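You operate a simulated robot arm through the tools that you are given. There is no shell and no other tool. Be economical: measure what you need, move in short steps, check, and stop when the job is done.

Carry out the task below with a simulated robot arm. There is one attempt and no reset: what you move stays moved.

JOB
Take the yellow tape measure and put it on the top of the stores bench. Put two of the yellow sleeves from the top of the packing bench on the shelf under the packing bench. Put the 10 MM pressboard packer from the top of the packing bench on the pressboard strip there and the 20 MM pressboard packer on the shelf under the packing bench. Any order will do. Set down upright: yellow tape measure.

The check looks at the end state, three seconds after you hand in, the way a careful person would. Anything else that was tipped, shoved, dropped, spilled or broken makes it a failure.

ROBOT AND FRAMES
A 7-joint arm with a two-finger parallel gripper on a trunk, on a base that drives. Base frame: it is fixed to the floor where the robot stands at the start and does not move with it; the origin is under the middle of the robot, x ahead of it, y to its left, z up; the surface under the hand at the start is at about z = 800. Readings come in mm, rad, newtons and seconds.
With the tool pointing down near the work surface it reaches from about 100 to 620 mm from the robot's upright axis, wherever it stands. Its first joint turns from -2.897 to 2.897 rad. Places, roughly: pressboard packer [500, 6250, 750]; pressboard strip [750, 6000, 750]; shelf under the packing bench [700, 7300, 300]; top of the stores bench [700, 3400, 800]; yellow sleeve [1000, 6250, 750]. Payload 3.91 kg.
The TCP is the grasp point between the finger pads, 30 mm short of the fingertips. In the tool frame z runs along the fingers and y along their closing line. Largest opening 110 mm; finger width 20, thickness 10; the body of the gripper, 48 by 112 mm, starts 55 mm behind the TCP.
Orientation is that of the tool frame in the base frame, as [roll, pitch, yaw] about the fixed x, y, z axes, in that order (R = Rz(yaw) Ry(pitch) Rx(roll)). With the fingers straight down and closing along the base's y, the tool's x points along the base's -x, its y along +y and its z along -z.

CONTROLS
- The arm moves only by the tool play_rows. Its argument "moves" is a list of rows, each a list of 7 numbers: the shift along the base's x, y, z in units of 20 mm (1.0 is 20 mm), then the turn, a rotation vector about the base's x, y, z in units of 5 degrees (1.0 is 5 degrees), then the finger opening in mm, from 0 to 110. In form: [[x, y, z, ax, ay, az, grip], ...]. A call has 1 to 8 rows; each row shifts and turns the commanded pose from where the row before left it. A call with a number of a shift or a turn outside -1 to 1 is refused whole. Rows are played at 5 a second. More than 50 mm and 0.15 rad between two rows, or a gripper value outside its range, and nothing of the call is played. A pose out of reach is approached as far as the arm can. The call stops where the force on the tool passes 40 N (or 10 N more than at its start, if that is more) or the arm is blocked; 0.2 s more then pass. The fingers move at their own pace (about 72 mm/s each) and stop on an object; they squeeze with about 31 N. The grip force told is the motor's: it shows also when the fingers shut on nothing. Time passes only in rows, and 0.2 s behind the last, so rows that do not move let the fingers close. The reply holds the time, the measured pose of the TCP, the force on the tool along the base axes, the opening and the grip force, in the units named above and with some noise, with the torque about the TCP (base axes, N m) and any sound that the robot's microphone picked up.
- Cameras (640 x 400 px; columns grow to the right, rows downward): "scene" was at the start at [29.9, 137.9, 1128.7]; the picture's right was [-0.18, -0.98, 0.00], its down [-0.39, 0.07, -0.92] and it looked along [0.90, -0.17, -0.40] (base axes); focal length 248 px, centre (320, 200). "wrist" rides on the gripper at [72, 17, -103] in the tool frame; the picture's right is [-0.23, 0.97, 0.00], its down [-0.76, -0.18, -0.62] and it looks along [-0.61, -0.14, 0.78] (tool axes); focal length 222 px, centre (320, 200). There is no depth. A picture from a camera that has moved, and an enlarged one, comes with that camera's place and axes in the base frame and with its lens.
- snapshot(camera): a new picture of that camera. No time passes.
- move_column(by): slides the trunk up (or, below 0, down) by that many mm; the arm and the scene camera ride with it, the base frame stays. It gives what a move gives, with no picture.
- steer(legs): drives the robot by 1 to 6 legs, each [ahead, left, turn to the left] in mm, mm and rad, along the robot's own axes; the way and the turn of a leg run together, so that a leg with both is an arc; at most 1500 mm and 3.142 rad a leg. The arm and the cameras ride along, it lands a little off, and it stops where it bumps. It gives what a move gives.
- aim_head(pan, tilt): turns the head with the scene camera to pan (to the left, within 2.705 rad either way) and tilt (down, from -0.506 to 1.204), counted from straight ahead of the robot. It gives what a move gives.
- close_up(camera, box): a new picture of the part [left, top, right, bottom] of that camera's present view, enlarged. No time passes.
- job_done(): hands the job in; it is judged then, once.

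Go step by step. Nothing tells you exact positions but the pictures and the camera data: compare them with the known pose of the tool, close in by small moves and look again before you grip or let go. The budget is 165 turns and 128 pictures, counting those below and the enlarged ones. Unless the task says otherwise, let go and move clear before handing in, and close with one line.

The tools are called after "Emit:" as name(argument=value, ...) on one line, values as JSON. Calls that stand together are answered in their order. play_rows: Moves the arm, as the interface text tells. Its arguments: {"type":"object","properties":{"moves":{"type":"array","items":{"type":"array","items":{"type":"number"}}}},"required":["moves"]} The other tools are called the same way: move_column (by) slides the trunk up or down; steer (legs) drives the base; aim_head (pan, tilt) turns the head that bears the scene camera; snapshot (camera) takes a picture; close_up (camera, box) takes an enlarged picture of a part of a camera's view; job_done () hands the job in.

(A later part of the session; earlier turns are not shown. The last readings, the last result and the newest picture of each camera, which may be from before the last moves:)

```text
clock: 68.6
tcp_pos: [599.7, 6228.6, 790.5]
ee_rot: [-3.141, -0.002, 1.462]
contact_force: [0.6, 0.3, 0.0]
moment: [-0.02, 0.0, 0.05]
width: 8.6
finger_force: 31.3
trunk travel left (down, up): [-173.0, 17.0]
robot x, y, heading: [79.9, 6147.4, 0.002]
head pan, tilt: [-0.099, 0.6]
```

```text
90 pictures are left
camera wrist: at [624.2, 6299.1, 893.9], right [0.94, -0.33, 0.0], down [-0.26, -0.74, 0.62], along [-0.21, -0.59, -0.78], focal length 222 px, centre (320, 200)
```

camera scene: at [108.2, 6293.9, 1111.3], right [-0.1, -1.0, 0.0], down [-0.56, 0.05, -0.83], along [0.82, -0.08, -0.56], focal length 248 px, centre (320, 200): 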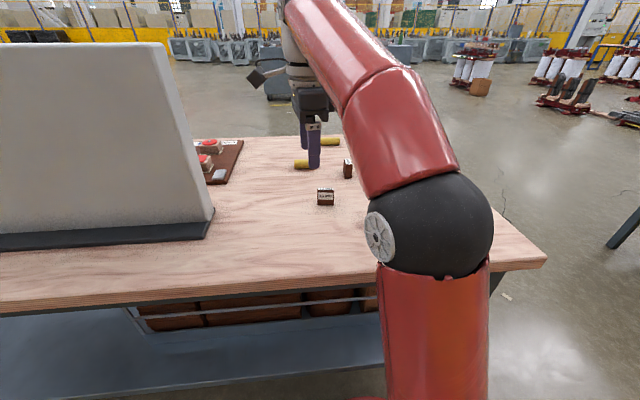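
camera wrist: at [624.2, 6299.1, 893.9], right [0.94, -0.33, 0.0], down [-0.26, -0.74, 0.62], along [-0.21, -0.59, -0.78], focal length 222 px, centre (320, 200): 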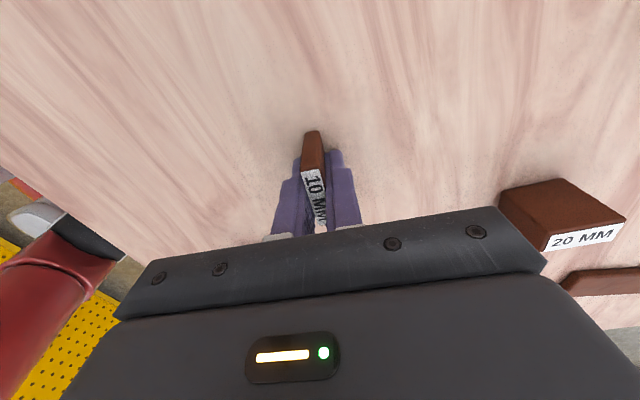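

Packer gripped. Lift, then drive round to the near end of the bench (via y≈5200), facing +y.

Emit:
play_rows(moves=[[0, 0, 0.5, 0, 0, 0, 2], [0, 0, 1, 0, 0, 0, 2], [0, 0, 1, 0, 0, 0, 2], [0, 0, 1, 0, 0, 0, 2], [-0.5, 0, 1, 0, 0, 0, 2], [-1, 0, 1, 0, 0, 0, 2], [-1, 0, 1, 0, 0, 0, 2]])

Emit:
steer(legs=[[-240, 0, 0], [0, -950, 0]])

Emit:
aim_head(pan=0.0, tilt=0.5)

Emit:
snapshot(camera="scene")

```text
clock: 70.2
tcp_pos: [550.3, 6228.4, 920.8]
ee_rot: [-3.141, -0.001, 1.459]
contact_force: [1.6, 0.0, -0.4]
moment: [0.0, 0.04, 0.01]
width: 8.7
finger_force: 30.9
trunk travel left (down, up): [-173.0, 17.0]
robot x, y, heading: [82.4, 6146.3, 0.002]
head pan, tilt: [-0.099, 0.6]
```

```text
clock: 76.5
tcp_pos: [315.2, 5281.3, 920.0]
ee_rot: [3.142, 0.0, 1.459]
contact_force: [-0.4, -1.1, -0.1]
moment: [-0.03, -0.01, 0.02]
width: 8.9
finger_force: 31.0
trunk travel left (down, up): [-173.0, 17.0]
robot x, y, heading: [-156.1, 5202.2, 0.004]
head pan, tilt: [-0.099, 0.6]
```

```text
clock: 77.2
tcp_pos: [315.0, 5281.3, 920.6]
ee_rot: [-3.141, 0.0, 1.457]
contact_force: [0.2, -0.4, 0.1]
moment: [-0.04, -0.01, -0.02]
width: 8.5
finger_force: 30.9
trunk travel left (down, up): [-173.0, 17.0]
robot x, y, heading: [-152.4, 5203.5, 0.004]
head pan, tilt: [0.0, 0.499]
```

```text
89 pictures are left
camera scene: at [-124.4, 5356.1, 1120.3], right [0.0, -1.0, 0.0], down [-0.48, 0.0, -0.88], along [0.88, 0.0, -0.48], focal length 248 px, centre (320, 200)
```

scene: 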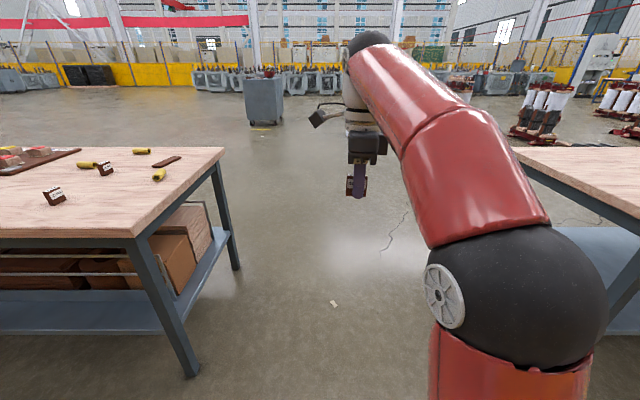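

Emit:
close_up(camera="scene", box=[300, 285, 364, 325])

Emit:
close_up(camera="scene", box=[0, 130, 240, 280])

```text
10.00 times, centred on (332, 305) of scene
camera zoom: at [-124.4, 5356.1, 1120.3], right [0.0, -1.0, 0.0], down [-0.48, 0.0, -0.88], along [0.88, 0.0, -0.48], focal length 2476 px, centre (200, -850)
```

zoom: 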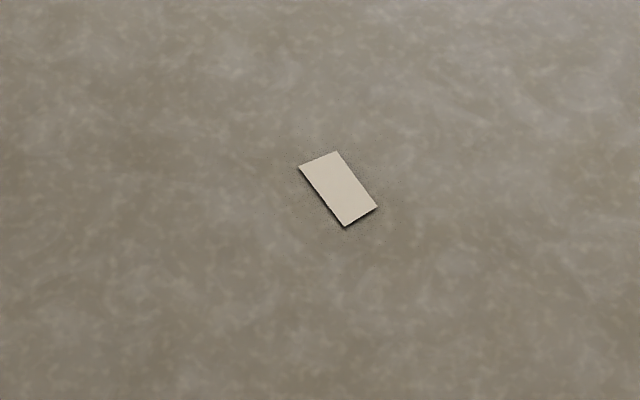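

```text
2.67 times, centred on (120, 205) of scene
camera zoom: at [-124.4, 5356.1, 1120.3], right [0.0, -1.0, 0.0], down [-0.48, 0.0, -0.88], along [0.88, 0.0, -0.48], focal length 660 px, centre (853, 187)
```

zoom: 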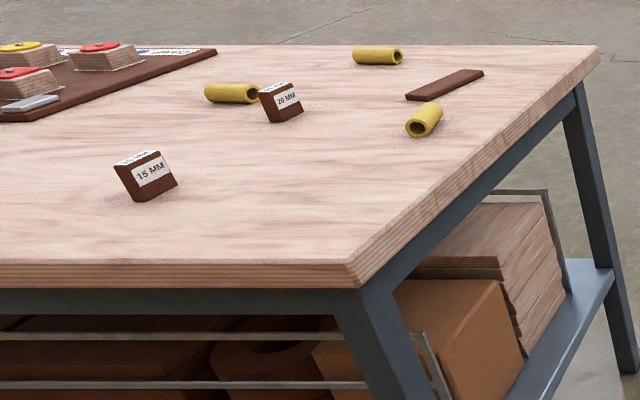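

The scrap of paper on the floor is easy to avoid by keeping to x≈1080. Driving to the bench end.

Emit:
steer(legs=[[0, -150, 0], [1235, 0, 0], [0, 0, 1.567], [440, 0, 0]])

Emit:
snapshot(camera="scene")

Emit:
snapshot(camera="wrist")

```text
clock: 90.4
tcp_pos: [998.4, 5971.7, 919.6]
ee_rot: [-3.14, 0.0, 3.019]
contact_force: [-0.5, 0.1, 0.2]
moment: [0.03, -0.01, 0.0]
width: 8.5
finger_force: 30.4
trunk travel left (down, up): [-173.0, 17.0]
robot x, y, heading: [1079.0, 5500.7, 1.562]
head pan, tilt: [0.0, 0.499]
```

```text
86 pictures are left
camera scene: at [918.7, 5535.0, 1120.4], right [1.0, -0.01, 0.0], down [0.0, -0.48, -0.88], along [0.01, 0.88, -0.48], focal length 248 px, centre (320, 200)
```

scene: 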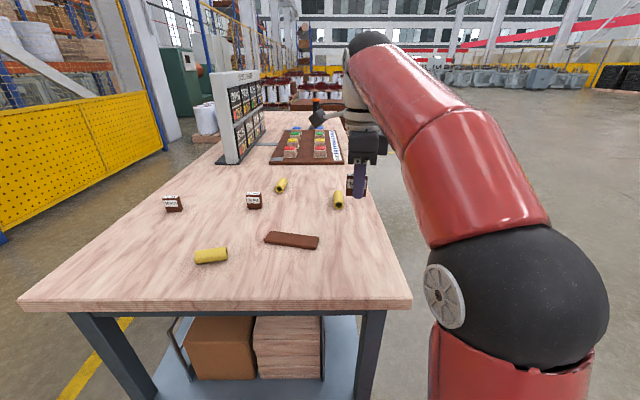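

```text
85 pictures are left
camera wrist: at [927.8, 5997.3, 1023.9], right [0.34, 0.94, 0.0], down [0.73, -0.27, 0.62], along [0.59, -0.21, -0.78], focal length 222 px, centre (320, 200)
```

wrist: 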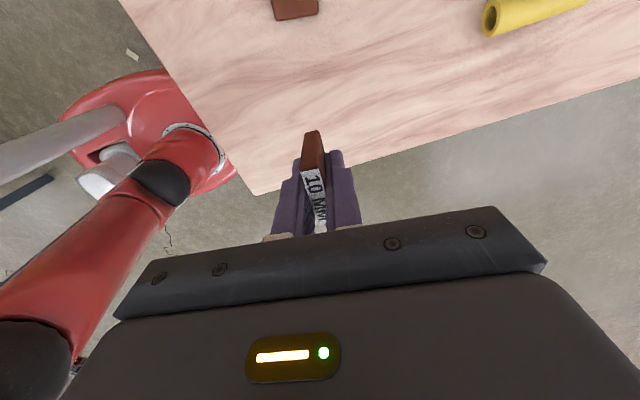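

Emit:
close_up(camera="scene", box=[180, 170, 372, 290])

```text
3.33 times, centred on (276, 230) of scene
camera zoom: at [918.7, 5535.0, 1120.4], right [1.0, -0.01, 0.0], down [0.0, -0.48, -0.88], along [0.01, 0.88, -0.48], focal length 825 px, centre (467, 100)
```

zoom: 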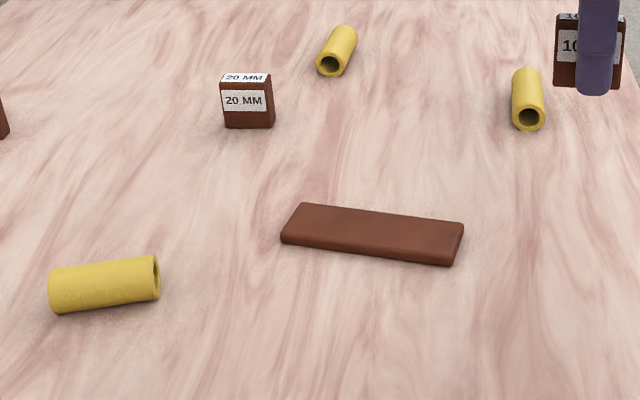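

Strip centre ≈ (857, 6005), turned -11.6°. I move the packer over it at a safe height.

Emit:
play_rows(moves=[[-0.88, 0.2, 0, 0, 0, -0.2, 2], [-0.88, 0.2, 0, 0, 0, -0.2, 2], [-0.88, 0.2, 0, 0, 0, -0.2, 2], [-0.88, 0.2, 0, 0, 0, -0.3, 2], [-0.88, 0.2, -0.5, 0, 0, 0, 2], [-0.88, 0.2, -0.5, 0, 0, 0, 2], [-0.88, 0.2, -0.5, 0, 0, 0, 2], [-0.88, 0.25, -0.5, 0, 0, 0, 2]])

Emit:
snapshot(camera="wrist")

Emit:
close_up(camera="scene", box=[200, 170, 360, 270])

```text
clock: 92.2
tcp_pos: [858.5, 6004.1, 880.0]
ee_rot: [3.141, 0.001, 2.94]
contact_force: [0.4, 0.5, 0.2]
moment: [0.0, 0.04, -0.01]
width: 8.6
finger_force: 31.1
trunk travel left (down, up): [-173.0, 17.0]
robot x, y, heading: [1071.6, 5502.3, 1.563]
head pan, tilt: [0.0, 0.499]
```

```text
83 pictures are left
camera wrist: at [789.2, 6036.0, 983.7], right [0.42, 0.91, 0.0], down [0.71, -0.33, 0.62], along [0.57, -0.26, -0.78], focal length 222 px, centre (320, 200)
```

wrist: 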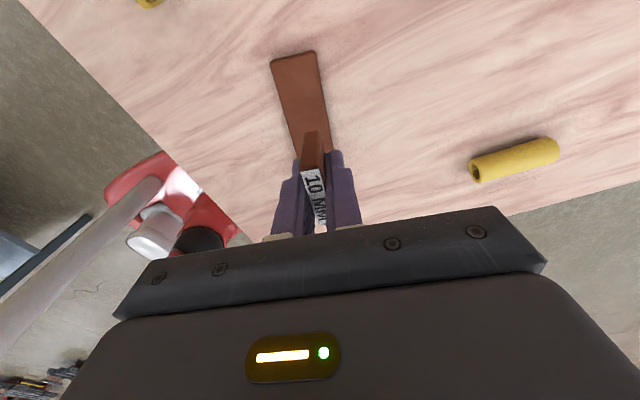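

```text
4.00 times, centred on (280, 220) of scene
camera zoom: at [918.7, 5534.9, 1120.4], right [1.0, -0.01, 0.0], down [0.0, -0.48, -0.88], along [0.01, 0.88, -0.48], focal length 990 px, centre (480, 120)
```

zoom: 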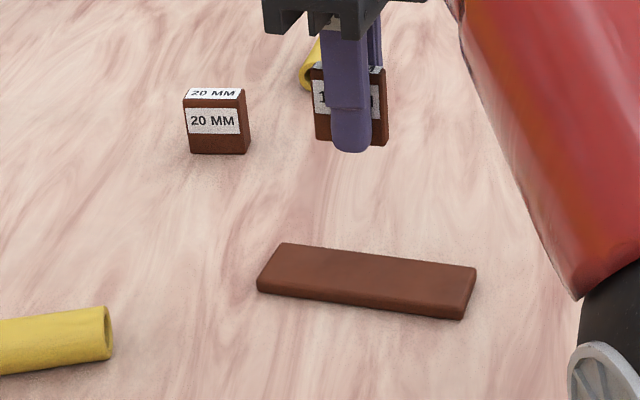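

Cross-checking both views puts the bench top at ≈762 and strip centre at ≈(859, 5993). I correct by -11 mm in y and lower to just above.

Emit:
play_rows(moves=[[0, -0.55, 0, 0, 0, -0.3, 2], [0, 0, -0.8, 0, 0, 0, 2], [0, 0, -0.8, 0, 0, 0, 2], [0, 0, -0.8, 0, 0, 0, 2], [0, 0, -0.5, 0, 0, 0, 2], [0, 0, 0, 0, 0, 0, 2]])

Emit:
close_up(camera="wrist", box=[200, 30, 440, 180])

Emit:
close_up(camera="scene", box=[220, 190, 340, 265])

```text
clock: 93.6
tcp_pos: [857.0, 5993.5, 822.5]
ee_rot: [3.14, 0.0, 2.915]
contact_force: [-0.4, 0.3, 0.0]
moment: [-0.02, -0.01, 0.0]
width: 8.7
finger_force: 30.7
trunk travel left (down, up): [-173.0, 17.0]
robot x, y, heading: [1074.3, 5502.6, 1.561]
head pan, tilt: [0.0, 0.499]
```

```text
2.67 times, centred on (320, 105) of wrist
camera zoom: at [790.2, 6026.7, 925.7], right [0.44, 0.9, 0.0], down [0.7, -0.34, 0.62], along [0.56, -0.27, -0.78], focal length 592 px, centre (320, 453)
```

zoom: 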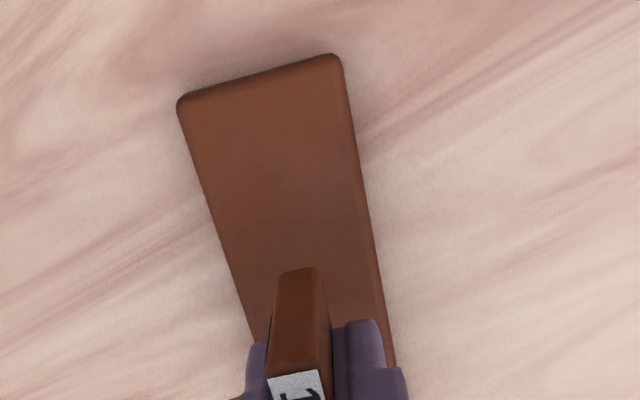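

```text
5.33 times, centred on (280, 228) of scene
camera zoom: at [918.6, 5535.0, 1120.3], right [1.0, -0.01, 0.0], down [0.0, -0.48, -0.88], along [0.01, 0.88, -0.48], focal length 1320 px, centre (533, 53)
```

zoom: 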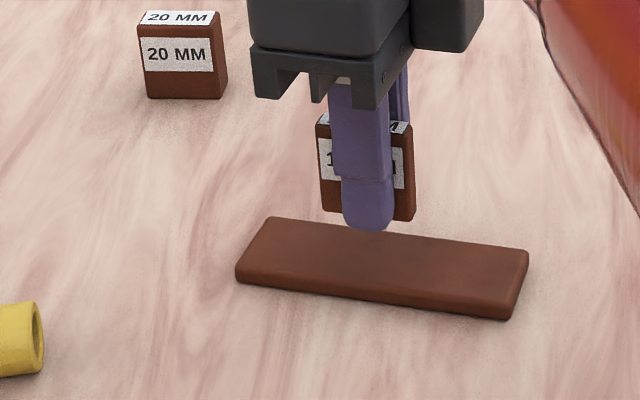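

Looks centred. Creep down to contact.

Emit:
play_rows(moves=[[0, 0.05, -0.4, 0, 0, 0, 2], [0, 0, -0.2, 0, 0, 0, 2], [0, 0, -0.1, 0, 0, 0, 2], [0, 0, -0.1, 0, 0, 0, 2], [0, 0, -0.1, 0, 0, 0, 2], [0, 0, -0.1, 0, 0, 0, 2], [0, 0, 0, 0, 0, 0, 2]])

Emit:
close_up(camera="scene", box=[220, 190, 340, 265])

```text
clock: 95.2
tcp_pos: [857.5, 5994.3, 800.5]
ee_rot: [-3.141, 0.0, 2.914]
contact_force: [0.1, 0.6, 0.0]
moment: [0.01, -0.01, 0.02]
width: 8.9
finger_force: 31.1
trunk travel left (down, up): [-173.0, 17.0]
robot x, y, heading: [1071.3, 5500.6, 1.564]
head pan, tilt: [0.0, 0.499]
```

```text
5.33 times, centred on (280, 228) of scene
camera zoom: at [918.6, 5535.0, 1120.3], right [1.0, -0.01, 0.0], down [0.0, -0.48, -0.88], along [0.01, 0.88, -0.48], focal length 1320 px, centre (533, 53)
```

zoom: 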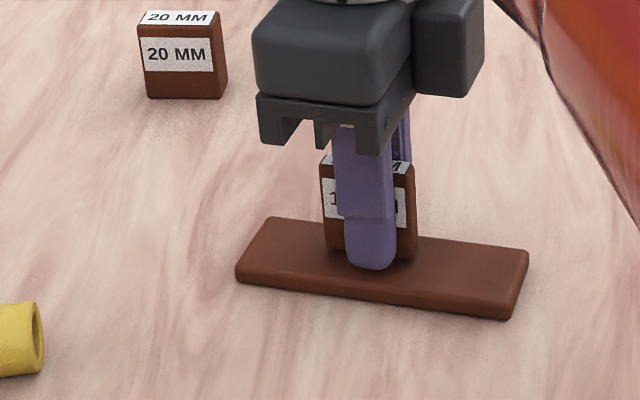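

Emit:
play_rows(moves=[[0, 0, -0.1, 0, 0, 0, 2], [0, 0, -0.1, 0, 0, 0, 2], [0, 0, 0, 0, 0, 0, 2]])

Emit:
play_rows(moves=[[0, 0, -0.1, 0, 0, 0, 2], [0, 0, 0, 0, 0, 0, 2]])

Emit:
close_up(camera="scene", box=[220, 190, 340, 265])

```text
clock: 96.0
tcp_pos: [858.1, 5994.0, 800.5]
ee_rot: [3.139, -0.004, 2.917]
contact_force: [-2.7, 4.1, 18.3]
moment: [0.11, 0.05, 0.01]
width: 8.6
finger_force: 30.6
trunk travel left (down, up): [-173.0, 17.0]
robot x, y, heading: [1071.5, 5500.1, 1.564]
head pan, tilt: [0.0, 0.499]
```

```text
clock: 96.7
tcp_pos: [857.9, 5994.6, 801.1]
ee_rot: [3.135, -0.007, 2.914]
contact_force: [0.6, -3.2, 13.7]
moment: [-0.2, -0.11, -0.01]
width: 8.6
finger_force: 31.2
trunk travel left (down, up): [-173.0, 17.0]
robot x, y, heading: [1072.9, 5502.4, 1.563]
head pan, tilt: [0.0, 0.499]
stopped in row 2: the force on the tool passed its limit at 41 N (the readings are from after the stop); the commanded pose is now the measured one
```

```text
5.33 times, centred on (280, 228) of scene
camera zoom: at [918.9, 5534.2, 1120.0], right [1.0, -0.01, 0.0], down [0.0, -0.48, -0.88], along [0.01, 0.88, -0.48], focal length 1320 px, centre (533, 53)
```

zoom: 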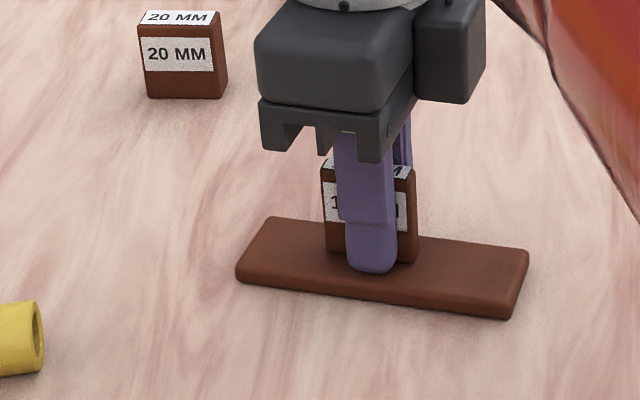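

Seated. Release slowly and rise.

Emit:
play_rows(moves=[[0, 0, 0.03, 0, 0, 0, 6], [0, 0, 0, 0, 0, 0, 12], [0, 0, 0, 0, 0, 0, 20], [0, 0, 0, 0, 0, 0, 30], [0, 0, 0.2, 0, 0, 0, 30], [0, 0, 0.6, 0, 0, 0, 30], [0, 0, 1, 0, 0, 0, 30], [0, 0, 1, 0, 0, 0, 30]])

Emit:
play_rows(moves=[[0, 0, 1, 0, 0, 0, 30], [0, 0, 1, 0, 0, 0, 30], [0, 0, 1, 0, 0, 0, 30], [0, 0, 1, 0, 0, 0, 30]])

Emit:
close_up(camera="scene", box=[180, 160, 372, 280])

Emit:
snapshot(camera="wrist")

```text
clock: 98.5
tcp_pos: [858.3, 5995.7, 853.5]
ee_rot: [3.138, -0.004, 2.915]
contact_force: [-0.4, 0.0, -0.2]
moment: [-0.02, 0.0, -0.02]
width: 29.8
finger_force: 0.1
trunk travel left (down, up): [-173.0, 17.0]
robot x, y, heading: [1072.2, 5503.5, 1.562]
head pan, tilt: [0.0, 0.499]
```

```text
clock: 99.5
tcp_pos: [859.1, 5993.8, 924.9]
ee_rot: [3.135, -0.008, 2.914]
contact_force: [0.2, -0.3, 1.0]
moment: [0.0, 0.03, 0.0]
width: 30.1
finger_force: 0.0
out of reach, approached as far as the arm can: row 4
trunk travel left (down, up): [-173.0, 17.0]
robot x, y, heading: [1072.4, 5500.9, 1.563]
head pan, tilt: [0.0, 0.499]
```

```text
3.33 times, centred on (276, 220) of scene
camera zoom: at [918.6, 5535.1, 1120.3], right [1.0, -0.01, 0.0], down [0.0, -0.48, -0.88], along [0.01, 0.88, -0.48], focal length 825 px, centre (467, 133)
```

zoom: 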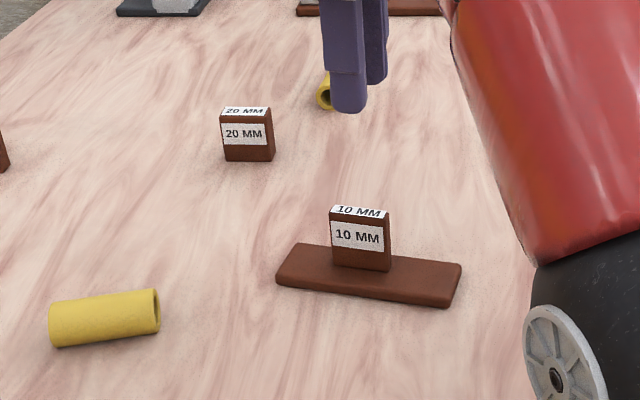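

```text
76 pictures are left
camera wrist: at [791.5, 6026.4, 1028.7], right [0.44, 0.9, 0.01], down [0.71, -0.35, 0.62], along [0.56, -0.27, -0.79], focal length 222 px, centre (320, 200)
```

wrist: 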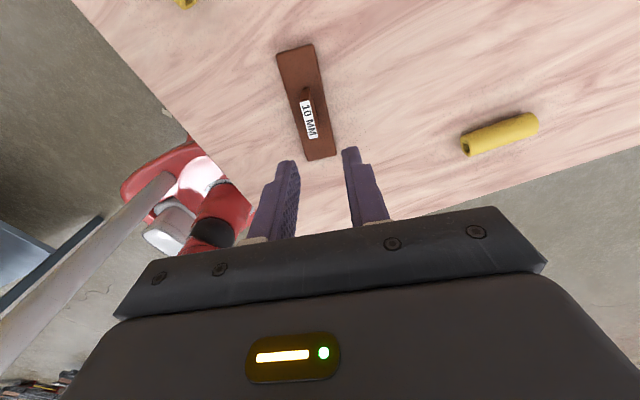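

The 10 MM packer stands on the strip. Next: sleeve 2 at ≈(976, 6163), axis along y; I'll grip it with the tool tilted 35° forward, so the same tilt can reach the shelf. Reorienting up high.

Emit:
steer(legs=[[40, 0, 0]])

Emit:
play_rows(moves=[[0.28, 0.0, -0.3, 0, 0, 1, 40], [0.28, 0, -0.3, 0, 0, 1, 60], [0.28, 0, -0.3, 0, 0, 1, 70], [0.28, 0, -0.3, 0, 0, 1, 70], [0.28, 0, -0.3, 0, 0, 1, 70], [0.28, 0, 0, 0, 0, 1, 70], [0.28, 0, 0, 0, 0, 1, 70], [0.28, 0, 0, 0, 0, 1, 70]])

Emit:
play_rows(moves=[[0.28, 0.0, 0, 0, 0, 1, 70], [0.28, 0, 0, 0, 0, 1, 70], [0.28, 0, 0, 0, 0, 1, 70], [0.28, 0, 0, 0, 0, 1, 70], [0.28, 0, 0, 0, 0, 1, 70], [0.28, 0, 0, 0, 0, 1, 70], [0.28, 0, 0, 0, 0, 1, 70], [0.28, 0, 0, 0, 0, 1, 70]])

Emit:
play_rows(moves=[[0.28, 0.2, 0, 0, 0, 1, 70], [0.28, 0.2, 0, 0, 0, 1, 70], [0.28, 0.2, 0, 0, 0, 1, 70], [0.28, 0.2, 0, 0, 0, 1, 70], [0.2, 0.2, 0, 0, 0, 0.6, 70]])

```text
clock: 100.4
tcp_pos: [858.5, 6035.2, 924.5]
ee_rot: [3.133, -0.007, 2.918]
contact_force: [0.3, 0.0, -0.2]
moment: [0.01, 0.01, -0.02]
width: 29.9
finger_force: 0.0
trunk travel left (down, up): [-173.0, 17.0]
robot x, y, heading: [1071.8, 5540.3, 1.565]
head pan, tilt: [0.0, 0.499]
```

```text
clock: 102.2
tcp_pos: [903.5, 6034.4, 895.2]
ee_rot: [3.134, -0.007, -2.668]
contact_force: [-0.2, -0.4, 0.1]
moment: [0.0, 0.0, 0.02]
width: 69.9
finger_force: 0.1
trunk travel left (down, up): [-173.0, 17.0]
robot x, y, heading: [1074.0, 5536.3, 1.562]
head pan, tilt: [0.0, 0.499]
```

```text
clock: 104.0
tcp_pos: [948.3, 6034.7, 894.6]
ee_rot: [3.136, -0.006, -1.97]
contact_force: [0.7, 0.0, 0.5]
moment: [0.02, -0.02, -0.01]
width: 70.3
finger_force: 0.0
trunk travel left (down, up): [-173.0, 17.0]
robot x, y, heading: [1077.8, 5537.7, 1.561]
head pan, tilt: [0.0, 0.499]
```

```text
clock: 105.2
tcp_pos: [974.4, 6053.9, 894.4]
ee_rot: [3.135, -0.008, -1.568]
contact_force: [1.3, -0.4, 0.4]
moment: [0.03, 0.02, 0.01]
width: 70.0
finger_force: 0.1
trunk travel left (down, up): [-173.0, 17.0]
robot x, y, heading: [1078.0, 5540.3, 1.561]
head pan, tilt: [0.0, 0.499]
```

Yaw set. Now tilt 35° forward while advancing in y, then look.

Emit:
play_rows(moves=[[0, 0.7, 0, 1, 0, 0, 70], [0, 0.7, 0, 1, 0, 0, 70], [0, 0.7, 0, 1, 0, 0, 70], [0, 0.7, 0, 1, 0, 0, 70], [0, 0.7, 0, 1, 0, 0, 70], [0, 0.7, -0.3, 1, 0, 0, 70], [0, 0, -0.3, 1, 0, 0, 70], [0, 0, 0, 0, 0, 0, 70]])

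Emit:
snapshot(camera="wrist")

Emit:
snapshot(camera="scene")

```text
clock: 107.0
tcp_pos: [973.1, 6138.4, 882.5]
ee_rot: [3.135, 0.607, -1.57]
contact_force: [0.3, -0.5, -0.7]
moment: [0.0, -0.02, 0.03]
width: 69.9
finger_force: 0.1
trunk travel left (down, up): [-173.0, 17.0]
robot x, y, heading: [1073.2, 5542.6, 1.565]
head pan, tilt: [0.0, 0.499]
```

```text
75 pictures are left
camera wrist: at [957.2, 6020.2, 926.4], right [-0.97, 0.18, 0.13], down [0.18, 0.27, 0.94], along [0.13, 0.94, -0.3], focal length 222 px, centre (320, 200)
```

wrist: 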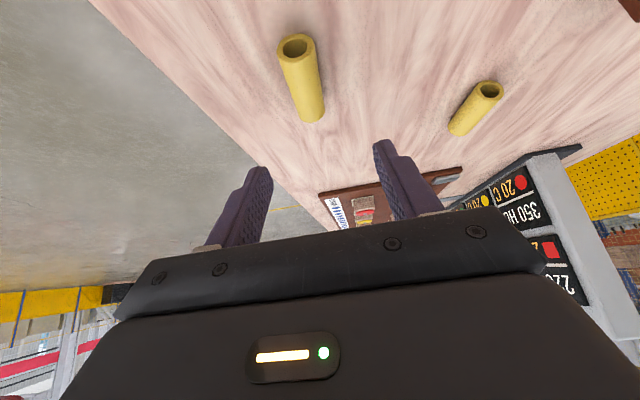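

```text
74 pictures are left
camera scene: at [918.9, 5575.3, 1120.4], right [1.0, -0.01, 0.0], down [0.0, -0.48, -0.88], along [0.01, 0.88, -0.48], focal length 248 px, centre (320, 200)
```

scene: 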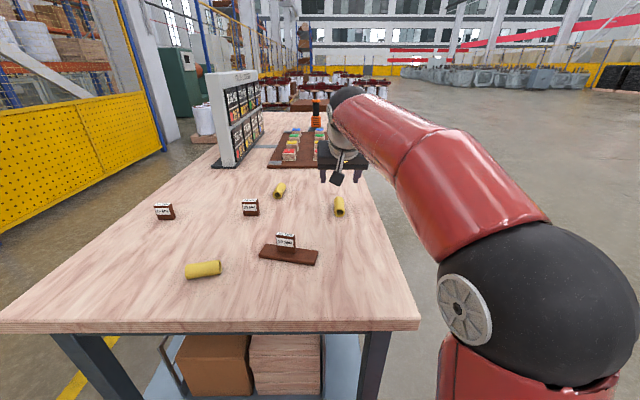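

Sleeve confirmed at (976, 6168) along y. Descend around it.

Emit:
play_rows(moves=[[0.13, 0.43, -0.7, 0, 0, 0, 70], [0, 0.4, -0.7, 0, 0, 0, 60], [0, 0, -0.9, 0, 0, 0, 60], [0, 0, -0.9, 0, 0, 0, 60], [0, 0, -0.7, 0, 0, 0, 60], [0, 0, -0.3, 0, 0, 0, 60], [0, 0, 0, 0, 0, 0, 60]])

Emit:
snapshot(camera="wrist")

Emit:
close_up(camera="scene", box=[270, 140, 430, 240])

```text
clock: 108.6
tcp_pos: [977.4, 6155.5, 798.1]
ee_rot: [3.137, 0.603, -1.569]
contact_force: [0.5, -0.1, -0.4]
moment: [-0.02, 0.03, -0.02]
width: 59.9
finger_force: 0.0
trunk travel left (down, up): [-173.0, 17.0]
robot x, y, heading: [1072.2, 5538.0, 1.562]
head pan, tilt: [0.0, 0.499]
```

```text
73 pictures are left
camera wrist: at [960.4, 6036.7, 842.2], right [-0.97, 0.18, 0.13], down [0.18, 0.27, 0.94], along [0.14, 0.94, -0.3], focal length 222 px, centre (320, 200)
```

wrist: 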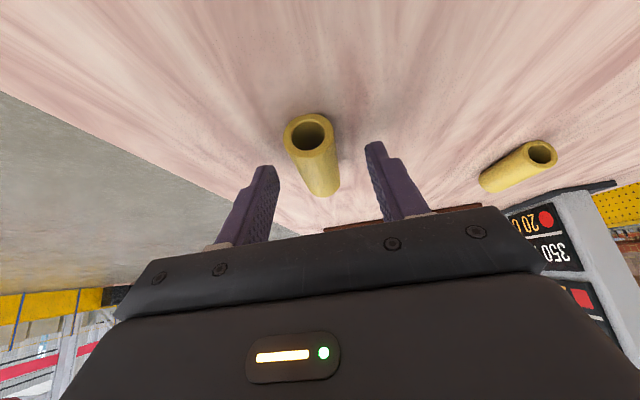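

```text
4.00 times, centred on (350, 190) of scene
camera zoom: at [918.9, 5575.3, 1120.4], right [1.0, -0.01, 0.0], down [0.0, -0.48, -0.88], along [0.01, 0.88, -0.48], focal length 990 px, centre (200, 240)
```

zoom: 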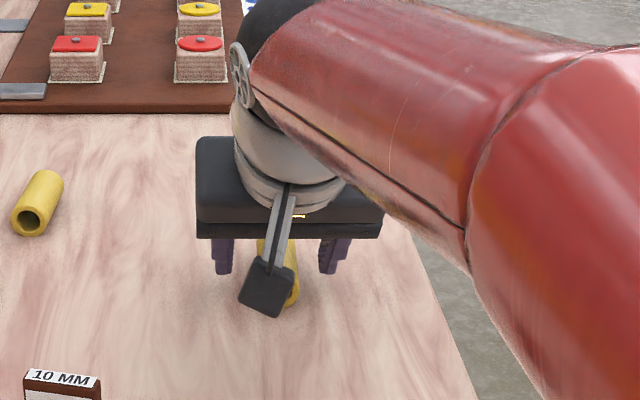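

Emit:
play_rows(moves=[[0, 0, -0.2, 0, 0, 0, 60], [0, 0, 0, 0, 0, 0, 45], [0, 0, 0, 0, 0, 0, 32], [0, 0, 0, 0, 0, 0, 10], [0, 0, 0, 0, 0, 0, 10], [0, 0, 0, 0, 0, 0, 10]])

Emit:
play_rows(moves=[[0, 0, 0.3, 0, 0, 0, 10], [0, 0, 0.7, 0, 0, 0, 10], [0, 0, 1, 0, 0, 0, 10], [0, 0, 1, 0, 0, 0, 10], [0, 0, 1, 0, 0, 0, 10], [0, 0, 0, 0, 0, 0, 10]])

Emit:
snapshot(camera="wrist")

```text
clock: 110.0
tcp_pos: [976.9, 6155.2, 794.2]
ee_rot: [3.136, 0.605, -1.571]
contact_force: [0.9, 0.8, 2.3]
moment: [0.17, -0.02, -0.03]
width: 23.7
finger_force: 31.5
trunk travel left (down, up): [-173.0, 17.0]
robot x, y, heading: [1073.6, 5542.3, 1.564]
head pan, tilt: [0.0, 0.499]
```

```text
clock: 111.4
tcp_pos: [976.8, 6154.1, 872.7]
ee_rot: [3.134, 0.604, -1.57]
contact_force: [0.5, -0.1, -0.3]
moment: [-0.02, -0.03, 0.01]
width: 24.7
finger_force: 30.6
trunk travel left (down, up): [-173.0, 17.0]
robot x, y, heading: [1072.4, 5541.9, 1.568]
head pan, tilt: [0.0, 0.499]
```

```text
71 pictures are left
camera wrist: at [960.4, 6036.6, 918.8], right [-0.97, 0.18, 0.13], down [0.18, 0.27, 0.94], along [0.13, 0.94, -0.3], focal length 222 px, centre (320, 200)
```

wrist: 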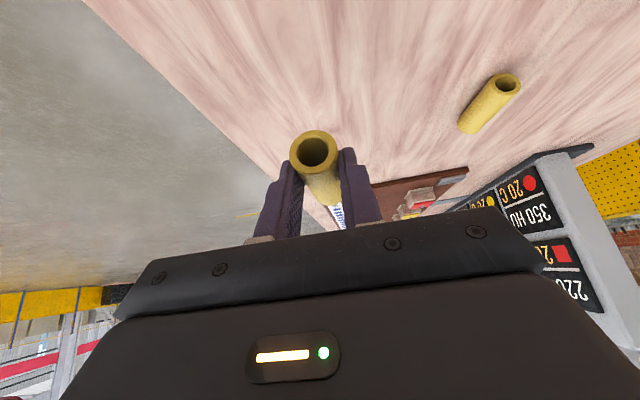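

Sleeve held. I'll check the far (+x) side of the bench as a route to the shelf.

Emit:
steer(legs=[[-300, 0, 0], [0, -450, 0]])

Emit:
aim_head(pan=0.15, tilt=0.5)

Emit:
snapshot(camera="scene")

```text
clock: 115.8
tcp_pos: [1421.9, 5849.8, 873.8]
ee_rot: [3.134, 0.605, -1.567]
contact_force: [-0.3, -0.5, -0.2]
moment: [0.0, -0.03, -0.01]
width: 24.1
finger_force: 31.3
trunk travel left (down, up): [-173.0, 17.0]
robot x, y, heading: [1520.1, 5241.5, 1.566]
head pan, tilt: [0.0, 0.499]
```

```text
clock: 116.5
tcp_pos: [1421.7, 5851.2, 875.0]
ee_rot: [3.134, 0.605, -1.569]
contact_force: [-0.5, 0.0, 0.1]
moment: [0.0, -0.01, -0.01]
width: 23.9
finger_force: 30.7
trunk travel left (down, up): [-173.0, 17.0]
robot x, y, heading: [1518.6, 5235.9, 1.565]
head pan, tilt: [0.15, 0.499]
```

```text
70 pictures are left
camera scene: at [1352.4, 5269.7, 1120.3], right [0.99, 0.14, 0.0], down [0.07, -0.47, -0.88], along [-0.13, 0.87, -0.48], focal length 248 px, centre (320, 200)
```

scene: 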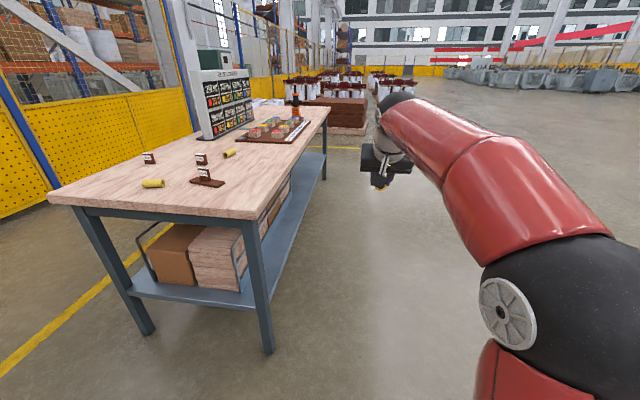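

The far side is open and the shelf's far end is free. Retract the arm a bit and drive along that side, then turn to face the shelf.

Emit:
play_rows(moves=[[0.2, -1, 0, 0, 0, 0, 10], [0.2, -1, 0, 0, 0, 0, 10], [0.2, -1, 0, 0, 0, 0, 10], [0.2, -1, 0, 0, 0, 0, 10], [0.2, -1, 0, 0, 0, 0, 10], [0.2, -1, 0, 0, 0, 0, 10], [0, -1, 0, 0, 0, 0, 10]])

Emit:
steer(legs=[[0, -230, 0], [1000, 0, 0], [1000, 0, 0], [0, 0, 1.571]])

Emit:
aim_head(pan=0.0, tilt=0.6)

Emit:
snapshot(camera="scene")

```text
clock: 118.1
tcp_pos: [1446.1, 5710.4, 873.7]
ee_rot: [3.133, 0.605, -1.567]
contact_force: [-0.5, -0.1, -0.5]
moment: [-0.01, -0.01, -0.01]
width: 24.3
finger_force: 30.6
trunk travel left (down, up): [-173.0, 17.0]
robot x, y, heading: [1520.4, 5234.5, 1.564]
head pan, tilt: [0.15, 0.499]
```

```text
clock: 133.1
tcp_pos: [1305.8, 7171.4, 874.2]
ee_rot: [3.134, 0.604, -0.038]
contact_force: [-0.3, 0.6, -0.5]
moment: [-0.02, 0.02, 0.03]
width: 24.1
finger_force: 30.8
trunk travel left (down, up): [-173.0, 17.0]
robot x, y, heading: [1781.9, 7224.3, 3.095]
head pan, tilt: [0.15, 0.499]
```

```text
clock: 133.8
tcp_pos: [1305.7, 7171.2, 874.3]
ee_rot: [3.136, 0.604, -0.036]
contact_force: [-0.2, -1.3, -0.4]
moment: [-0.01, 0.02, 0.03]
width: 24.3
finger_force: 30.7
trunk travel left (down, up): [-173.0, 17.0]
robot x, y, heading: [1780.5, 7225.6, 3.095]
head pan, tilt: [0.0, 0.6]
```

```text
69 pictures are left
camera scene: at [1743.2, 7073.5, 1111.3], right [0.05, 1.0, 0.0], down [0.56, -0.03, -0.83], along [-0.82, 0.04, -0.56], focal length 248 px, centre (320, 200)
```

scene: 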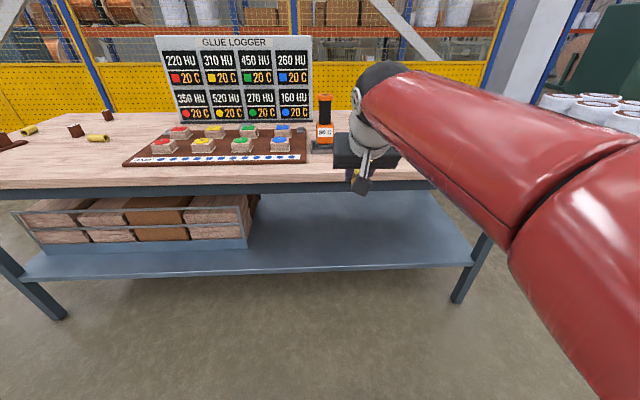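

Shelf free span y≈6830–7700, back edge x≈1064, z≈300. While clear of the bench I lower the trunk and arm so the hand gets to shelf height.

Emit:
move_column(by=-170)

Emit:
play_rows(moves=[[0, 0, -1, 0, 0, 0, 10], [0, 0, -1, 0, 0, 0, 10], [0, 0, -1, 0, 0, 0, 10], [0, 0, -1, 0, 0, 0, 10], [0, 0, -1, 0, 0, 0, 10], [0, 0, -1, 0, 0, 0, 10], [0, 0, -1, 0, 0, 0, 10], [0, 0, -1, 0, 0, 0, 10]])

Emit:
play_rows(moves=[[0, 0, -1, 0, 0, 0, 10], [0, 0, -1, 0, 0, 0, 10], [0, 0, -1, 0, 0, 0, 10], [0, 0, -1, 0, 0, 0, 10], [0, 0, -1, 0, 0, 0, 10], [0, 0, -1, 0, 0, 0, 10], [0, 0, -1, 0, 0, 0, 10], [0, 0, 0, 0, 0, 0, 10]])

Emit:
snapshot(camera="scene")

Emit:
snapshot(camera="wrist")

```text
clock: 135.7
tcp_pos: [1305.3, 7169.0, 705.6]
ee_rot: [3.136, 0.604, -0.037]
contact_force: [0.1, -0.7, -0.2]
moment: [0.0, 0.0, 0.01]
width: 24.5
finger_force: 30.9
trunk travel left (down, up): [-3.0, 187.0]
robot x, y, heading: [1777.6, 7226.8, 3.096]
head pan, tilt: [0.0, 0.6]
```

```text
clock: 137.5
tcp_pos: [1305.6, 7170.1, 545.1]
ee_rot: [3.136, 0.605, -0.037]
contact_force: [0.6, 0.5, -1.5]
moment: [0.05, -0.02, -0.03]
width: 24.1
finger_force: 31.7
trunk travel left (down, up): [-3.0, 187.0]
robot x, y, heading: [1781.9, 7226.3, 3.097]
head pan, tilt: [0.0, 0.6]
```

```text
clock: 139.3
tcp_pos: [1306.5, 7170.5, 404.4]
ee_rot: [3.134, 0.604, -0.037]
contact_force: [0.2, -0.2, -0.2]
moment: [0.01, -0.03, 0.01]
width: 24.4
finger_force: 31.6
trunk travel left (down, up): [-3.0, 187.0]
robot x, y, heading: [1776.9, 7226.6, 3.097]
head pan, tilt: [0.0, 0.6]
```

```text
68 pictures are left
camera scene: at [1743.2, 7073.6, 941.3], right [0.05, 1.0, 0.0], down [0.56, -0.03, -0.83], along [-0.82, 0.04, -0.56], focal length 248 px, centre (320, 200)
```

scene: 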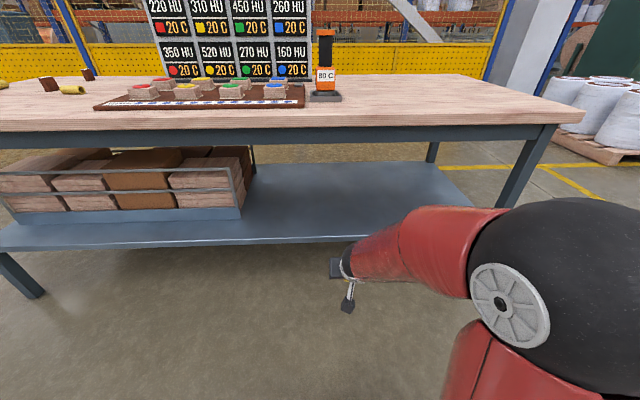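

```text
67 pictures are left
camera wrist: at [1423.1, 7149.7, 448.7], right [-0.22, -0.97, 0.14], down [-0.27, 0.19, 0.94], along [-0.94, 0.17, -0.3], focal length 222 px, centre (320, 200)
```

wrist: 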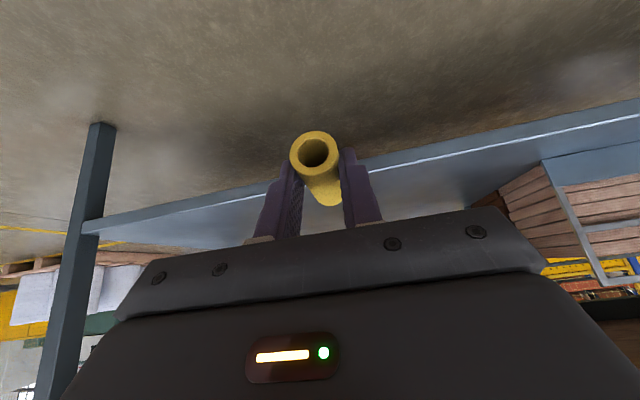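

Hand at shelf height. Drive in 320 mm, keeping ~50 mm clearance above the shelf, then check.

Emit:
steer(legs=[[320, 0, 0]])

Emit:
snapshot(camera="scene")

Emit:
snapshot(camera="wrist")

```text
clock: 141.5
tcp_pos: [987.4, 7184.9, 404.7]
ee_rot: [3.136, 0.602, -0.037]
contact_force: [-0.7, -0.3, -0.5]
moment: [0.0, -0.02, 0.0]
width: 24.2
finger_force: 31.2
trunk travel left (down, up): [-3.0, 187.0]
robot x, y, heading: [1460.5, 7239.5, 3.092]
head pan, tilt: [0.0, 0.6]
```

```text
66 pictures are left
camera scene: at [1424.4, 7088.3, 941.3], right [0.05, 1.0, 0.0], down [0.56, -0.03, -0.83], along [-0.82, 0.04, -0.56], focal length 248 px, centre (320, 200)
```

scene: 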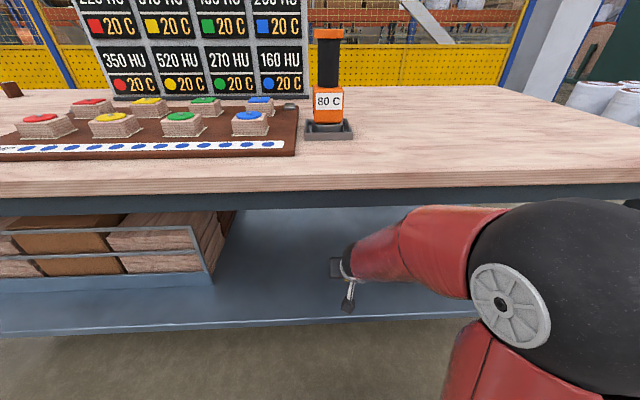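

```text
65 pictures are left
camera wrist: at [1104.2, 7164.8, 449.0], right [-0.22, -0.97, 0.13], down [-0.27, 0.19, 0.94], along [-0.94, 0.17, -0.3], focal length 222 px, centre (320, 200)
```

wrist: 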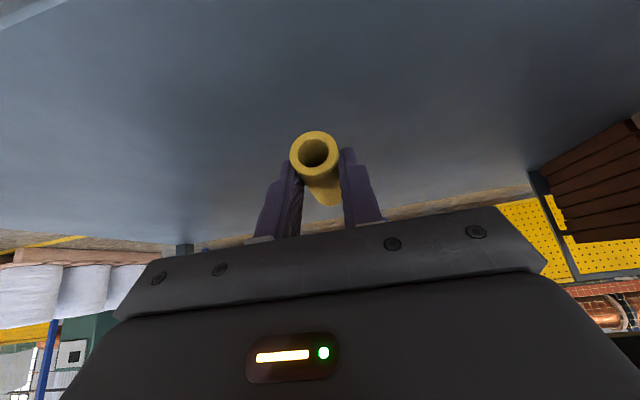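

Emit:
play_rows(moves=[[0, 0, -0.9, 0, 0, 0, 10], [0, 0, -0.9, 0, 0, 0, 10], [0, 0, -0.7, 0, 0, 0, 10], [0, 0, -0.15, 0, 0, 0, 10], [0, 0, -0.15, 0, 0, 0, 10], [0, 0, -0.15, 0, 0, 0, 10], [0, 0, 0, 0, 0, 0, 10]])

Emit:
close_up(camera="wrist", box=[220, 90, 420, 215])

```text
clock: 143.1
tcp_pos: [987.6, 7184.9, 345.9]
ee_rot: [3.134, 0.605, -0.037]
contact_force: [0.1, -0.4, -0.5]
moment: [0.02, 0.0, -0.02]
width: 24.3
finger_force: 31.8
trunk travel left (down, up): [-3.0, 187.0]
robot x, y, heading: [1461.5, 7238.5, 3.098]
head pan, tilt: [0.0, 0.6]
```

```text
3.20 times, centred on (320, 152) of wrist
camera zoom: at [1104.5, 7164.8, 389.8], right [-0.22, -0.97, 0.13], down [-0.27, 0.19, 0.94], along [-0.94, 0.17, -0.3], focal length 711 px, centre (320, 352)
```

zoom: 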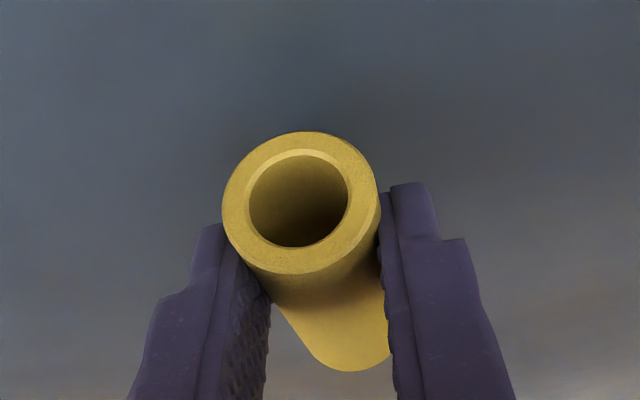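

Emit:
play_rows(moves=[[0, 0, -0.15, 0, 0, 0, 10], [0, 0, -0.15, 0, 0, 0, 10], [0, 0, -0.1, 0, 0, 0, 10], [0, 0, -0.1, 0, 0, 0, 10], [0, 0, -0.1, 0, 0, 0, 10], [0, 0, 0, 0, 0, 0, 10]])

Emit:
close_up(camera="wrist", box=[220, 90, 420, 215])

```text
clock: 144.5
tcp_pos: [986.1, 7184.4, 334.7]
ee_rot: [3.133, 0.605, -0.036]
contact_force: [-0.7, 0.2, 4.9]
moment: [0.01, 0.3, -0.02]
width: 24.3
finger_force: 31.4
trunk travel left (down, up): [-3.0, 187.0]
robot x, y, heading: [1462.7, 7238.6, 3.098]
head pan, tilt: [0.0, 0.6]
```

```text
3.20 times, centred on (320, 152) of wrist
camera zoom: at [1104.1, 7164.9, 378.3], right [-0.22, -0.97, 0.13], down [-0.27, 0.19, 0.94], along [-0.94, 0.17, -0.3], focal length 711 px, centre (320, 352)
```

zoom: 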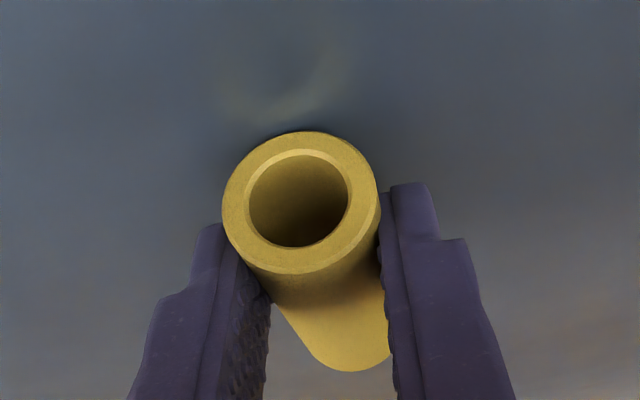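

Touching the shelf. Release slowly and pull back along the tool axis.

Emit:
play_rows(moves=[[0, 0, -0.05, 0, 0, 0, 22], [0, 0, 0, 0, 0, 0, 26], [0, 0, 0, 0, 0, 0, 30], [0, 0, 0, 0, 0, 0, 36], [0, 0, 0, 0, 0, 0, 45], [0, 0, 0, 0, 0, 0, 52], [0.3, 0, 0.4, 0, 0, 0, 52], [0.5, 0, 0.8, 0, 0, 0, 52]])

Emit:
play_rows(moves=[[0.6, 0, 0.8, 0, 0, 0, 52], [0.8, 0, 0.8, 0, 0, 0, 52], [0.8, 0, 0.4, 0, 0, 0, 52], [0, 0, 0, 0, 0, 0, 52]])

Emit:
snapshot(camera="wrist")

```text
clock: 146.3
tcp_pos: [1003.6, 7184.6, 356.8]
ee_rot: [3.135, 0.604, -0.037]
contact_force: [-0.2, -0.2, 0.4]
moment: [0.02, 0.05, 0.01]
width: 51.9
finger_force: 0.1
trunk travel left (down, up): [-3.0, 187.0]
robot x, y, heading: [1459.4, 7237.5, 3.088]
head pan, tilt: [0.0, 0.6]
```

```text
clock: 147.3
tcp_pos: [1040.1, 7182.0, 401.1]
ee_rot: [3.133, 0.602, -0.036]
contact_force: [0.6, -0.7, 0.2]
moment: [0.01, 0.02, 0.02]
width: 52.0
finger_force: 0.1
out of reach, approached as far as the arm can: row 3
trunk travel left (down, up): [-3.0, 187.0]
robot x, y, heading: [1460.6, 7240.5, 3.095]
head pan, tilt: [0.0, 0.6]
```

```text
62 pictures are left
camera wrist: at [1157.3, 7162.2, 444.8], right [-0.22, -0.97, 0.13], down [-0.27, 0.19, 0.94], along [-0.94, 0.17, -0.3], focal length 222 px, centre (320, 200)
```

wrist: 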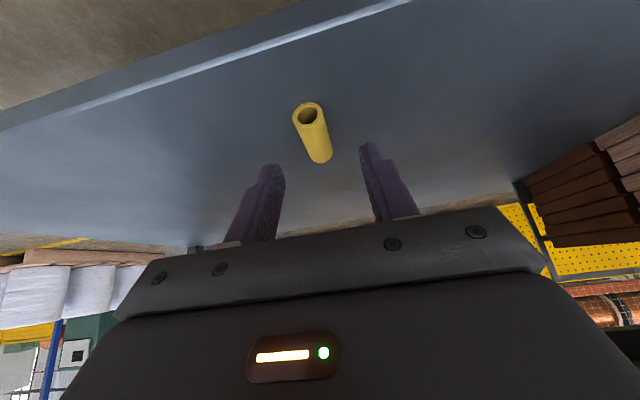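

Sleeve one rests on the shelf. Back out, raise, and strafe to the 20 MM packer along this same side.

Emit:
steer(legs=[[-330, 0, 0.046]])

Emit:
move_column(by=170)

Emit:
play_rows(moves=[[0, 0, 1, 0, 0, 0, 60], [0, 0, 1, 0, 0, 0, 70], [0, 0, 1, 0, 0, 0, 70], [0, 0, 1, 0, 0, 0, 70], [0, 0, 1, 0, 0, 0, 70], [0, 0, 1, 0, 0, 0, 70], [0, 0, 1, 0, 0, 0, 70], [0, 0, 1, 0, 0, 0, 70]])

Emit:
play_rows(moves=[[-0.2, 0, 1, 0, 0, 0, 70], [-0.2, 0, 1, 0, 0, 0, 70], [-0.2, 0, 1, 0, 0, 0, 70], [-0.2, 0, 1, 0, 0, 0, 70], [-0.2, 0, 1, 0, 0, 0, 70], [-0.2, 0, 1, 0, 0, 0, 70], [-0.2, 0, 1, 0, 0, 0, 70], [0, 0, 0.3, 0, 0, 0, 70]])

Emit:
steer(legs=[[0, 1090, 0]])

Emit:
snapshot(camera="scene")

```text
clock: 149.4
tcp_pos: [1373.3, 7155.1, 400.6]
ee_rot: [3.134, 0.603, 0.012]
contact_force: [-0.1, -0.3, -0.3]
moment: [0.02, 0.04, 0.0]
width: 52.0
finger_force: 0.0
trunk travel left (down, up): [-3.0, 187.0]
robot x, y, heading: [1788.0, 7233.5, -3.135]
head pan, tilt: [0.0, 0.6]
```

```text
clock: 151.3
tcp_pos: [1372.0, 7155.6, 570.8]
ee_rot: [3.134, 0.6, 0.012]
contact_force: [0.0, 0.7, -0.3]
moment: [-0.01, -0.03, -0.01]
width: 52.2
finger_force: 0.0
trunk travel left (down, up): [-173.0, 17.0]
robot x, y, heading: [1790.6, 7234.9, -3.142]
head pan, tilt: [0.0, 0.6]
```

```text
clock: 153.2
tcp_pos: [1372.9, 7154.4, 729.2]
ee_rot: [3.135, 0.602, 0.012]
contact_force: [-0.4, 0.7, -0.1]
moment: [0.0, 0.01, 0.0]
width: 70.2
finger_force: 0.1
trunk travel left (down, up): [-173.0, 17.0]
robot x, y, heading: [1789.2, 7233.1, -3.144]
head pan, tilt: [0.0, 0.6]
```

```text
clock: 154.9
tcp_pos: [1343.0, 7154.9, 876.4]
ee_rot: [3.135, 0.6, 0.01]
contact_force: [-0.1, -0.3, -0.2]
moment: [0.02, 0.01, 0.0]
width: 70.0
finger_force: 0.0
trunk travel left (down, up): [-173.0, 17.0]
robot x, y, heading: [1789.5, 7230.0, -3.136]
head pan, tilt: [0.0, 0.6]
```

```text
clock: 160.5
tcp_pos: [1342.3, 6072.5, 876.9]
ee_rot: [3.134, 0.605, 0.004]
contact_force: [-0.3, -0.2, -0.4]
moment: [0.03, -0.01, 0.0]
width: 70.1
finger_force: 0.1
trunk travel left (down, up): [-173.0, 17.0]
robot x, y, heading: [1785.3, 6148.3, 3.143]
head pan, tilt: [0.0, 0.6]
```

```text
61 pictures are left
camera scene: at [1758.6, 5995.3, 1111.3], right [0.0, 1.0, 0.0], down [0.56, 0.0, -0.83], along [-0.83, 0.0, -0.56], focal length 248 px, centre (320, 200)
```

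scene: 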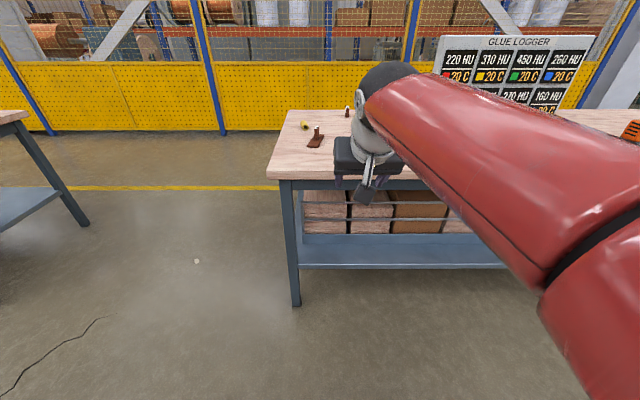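

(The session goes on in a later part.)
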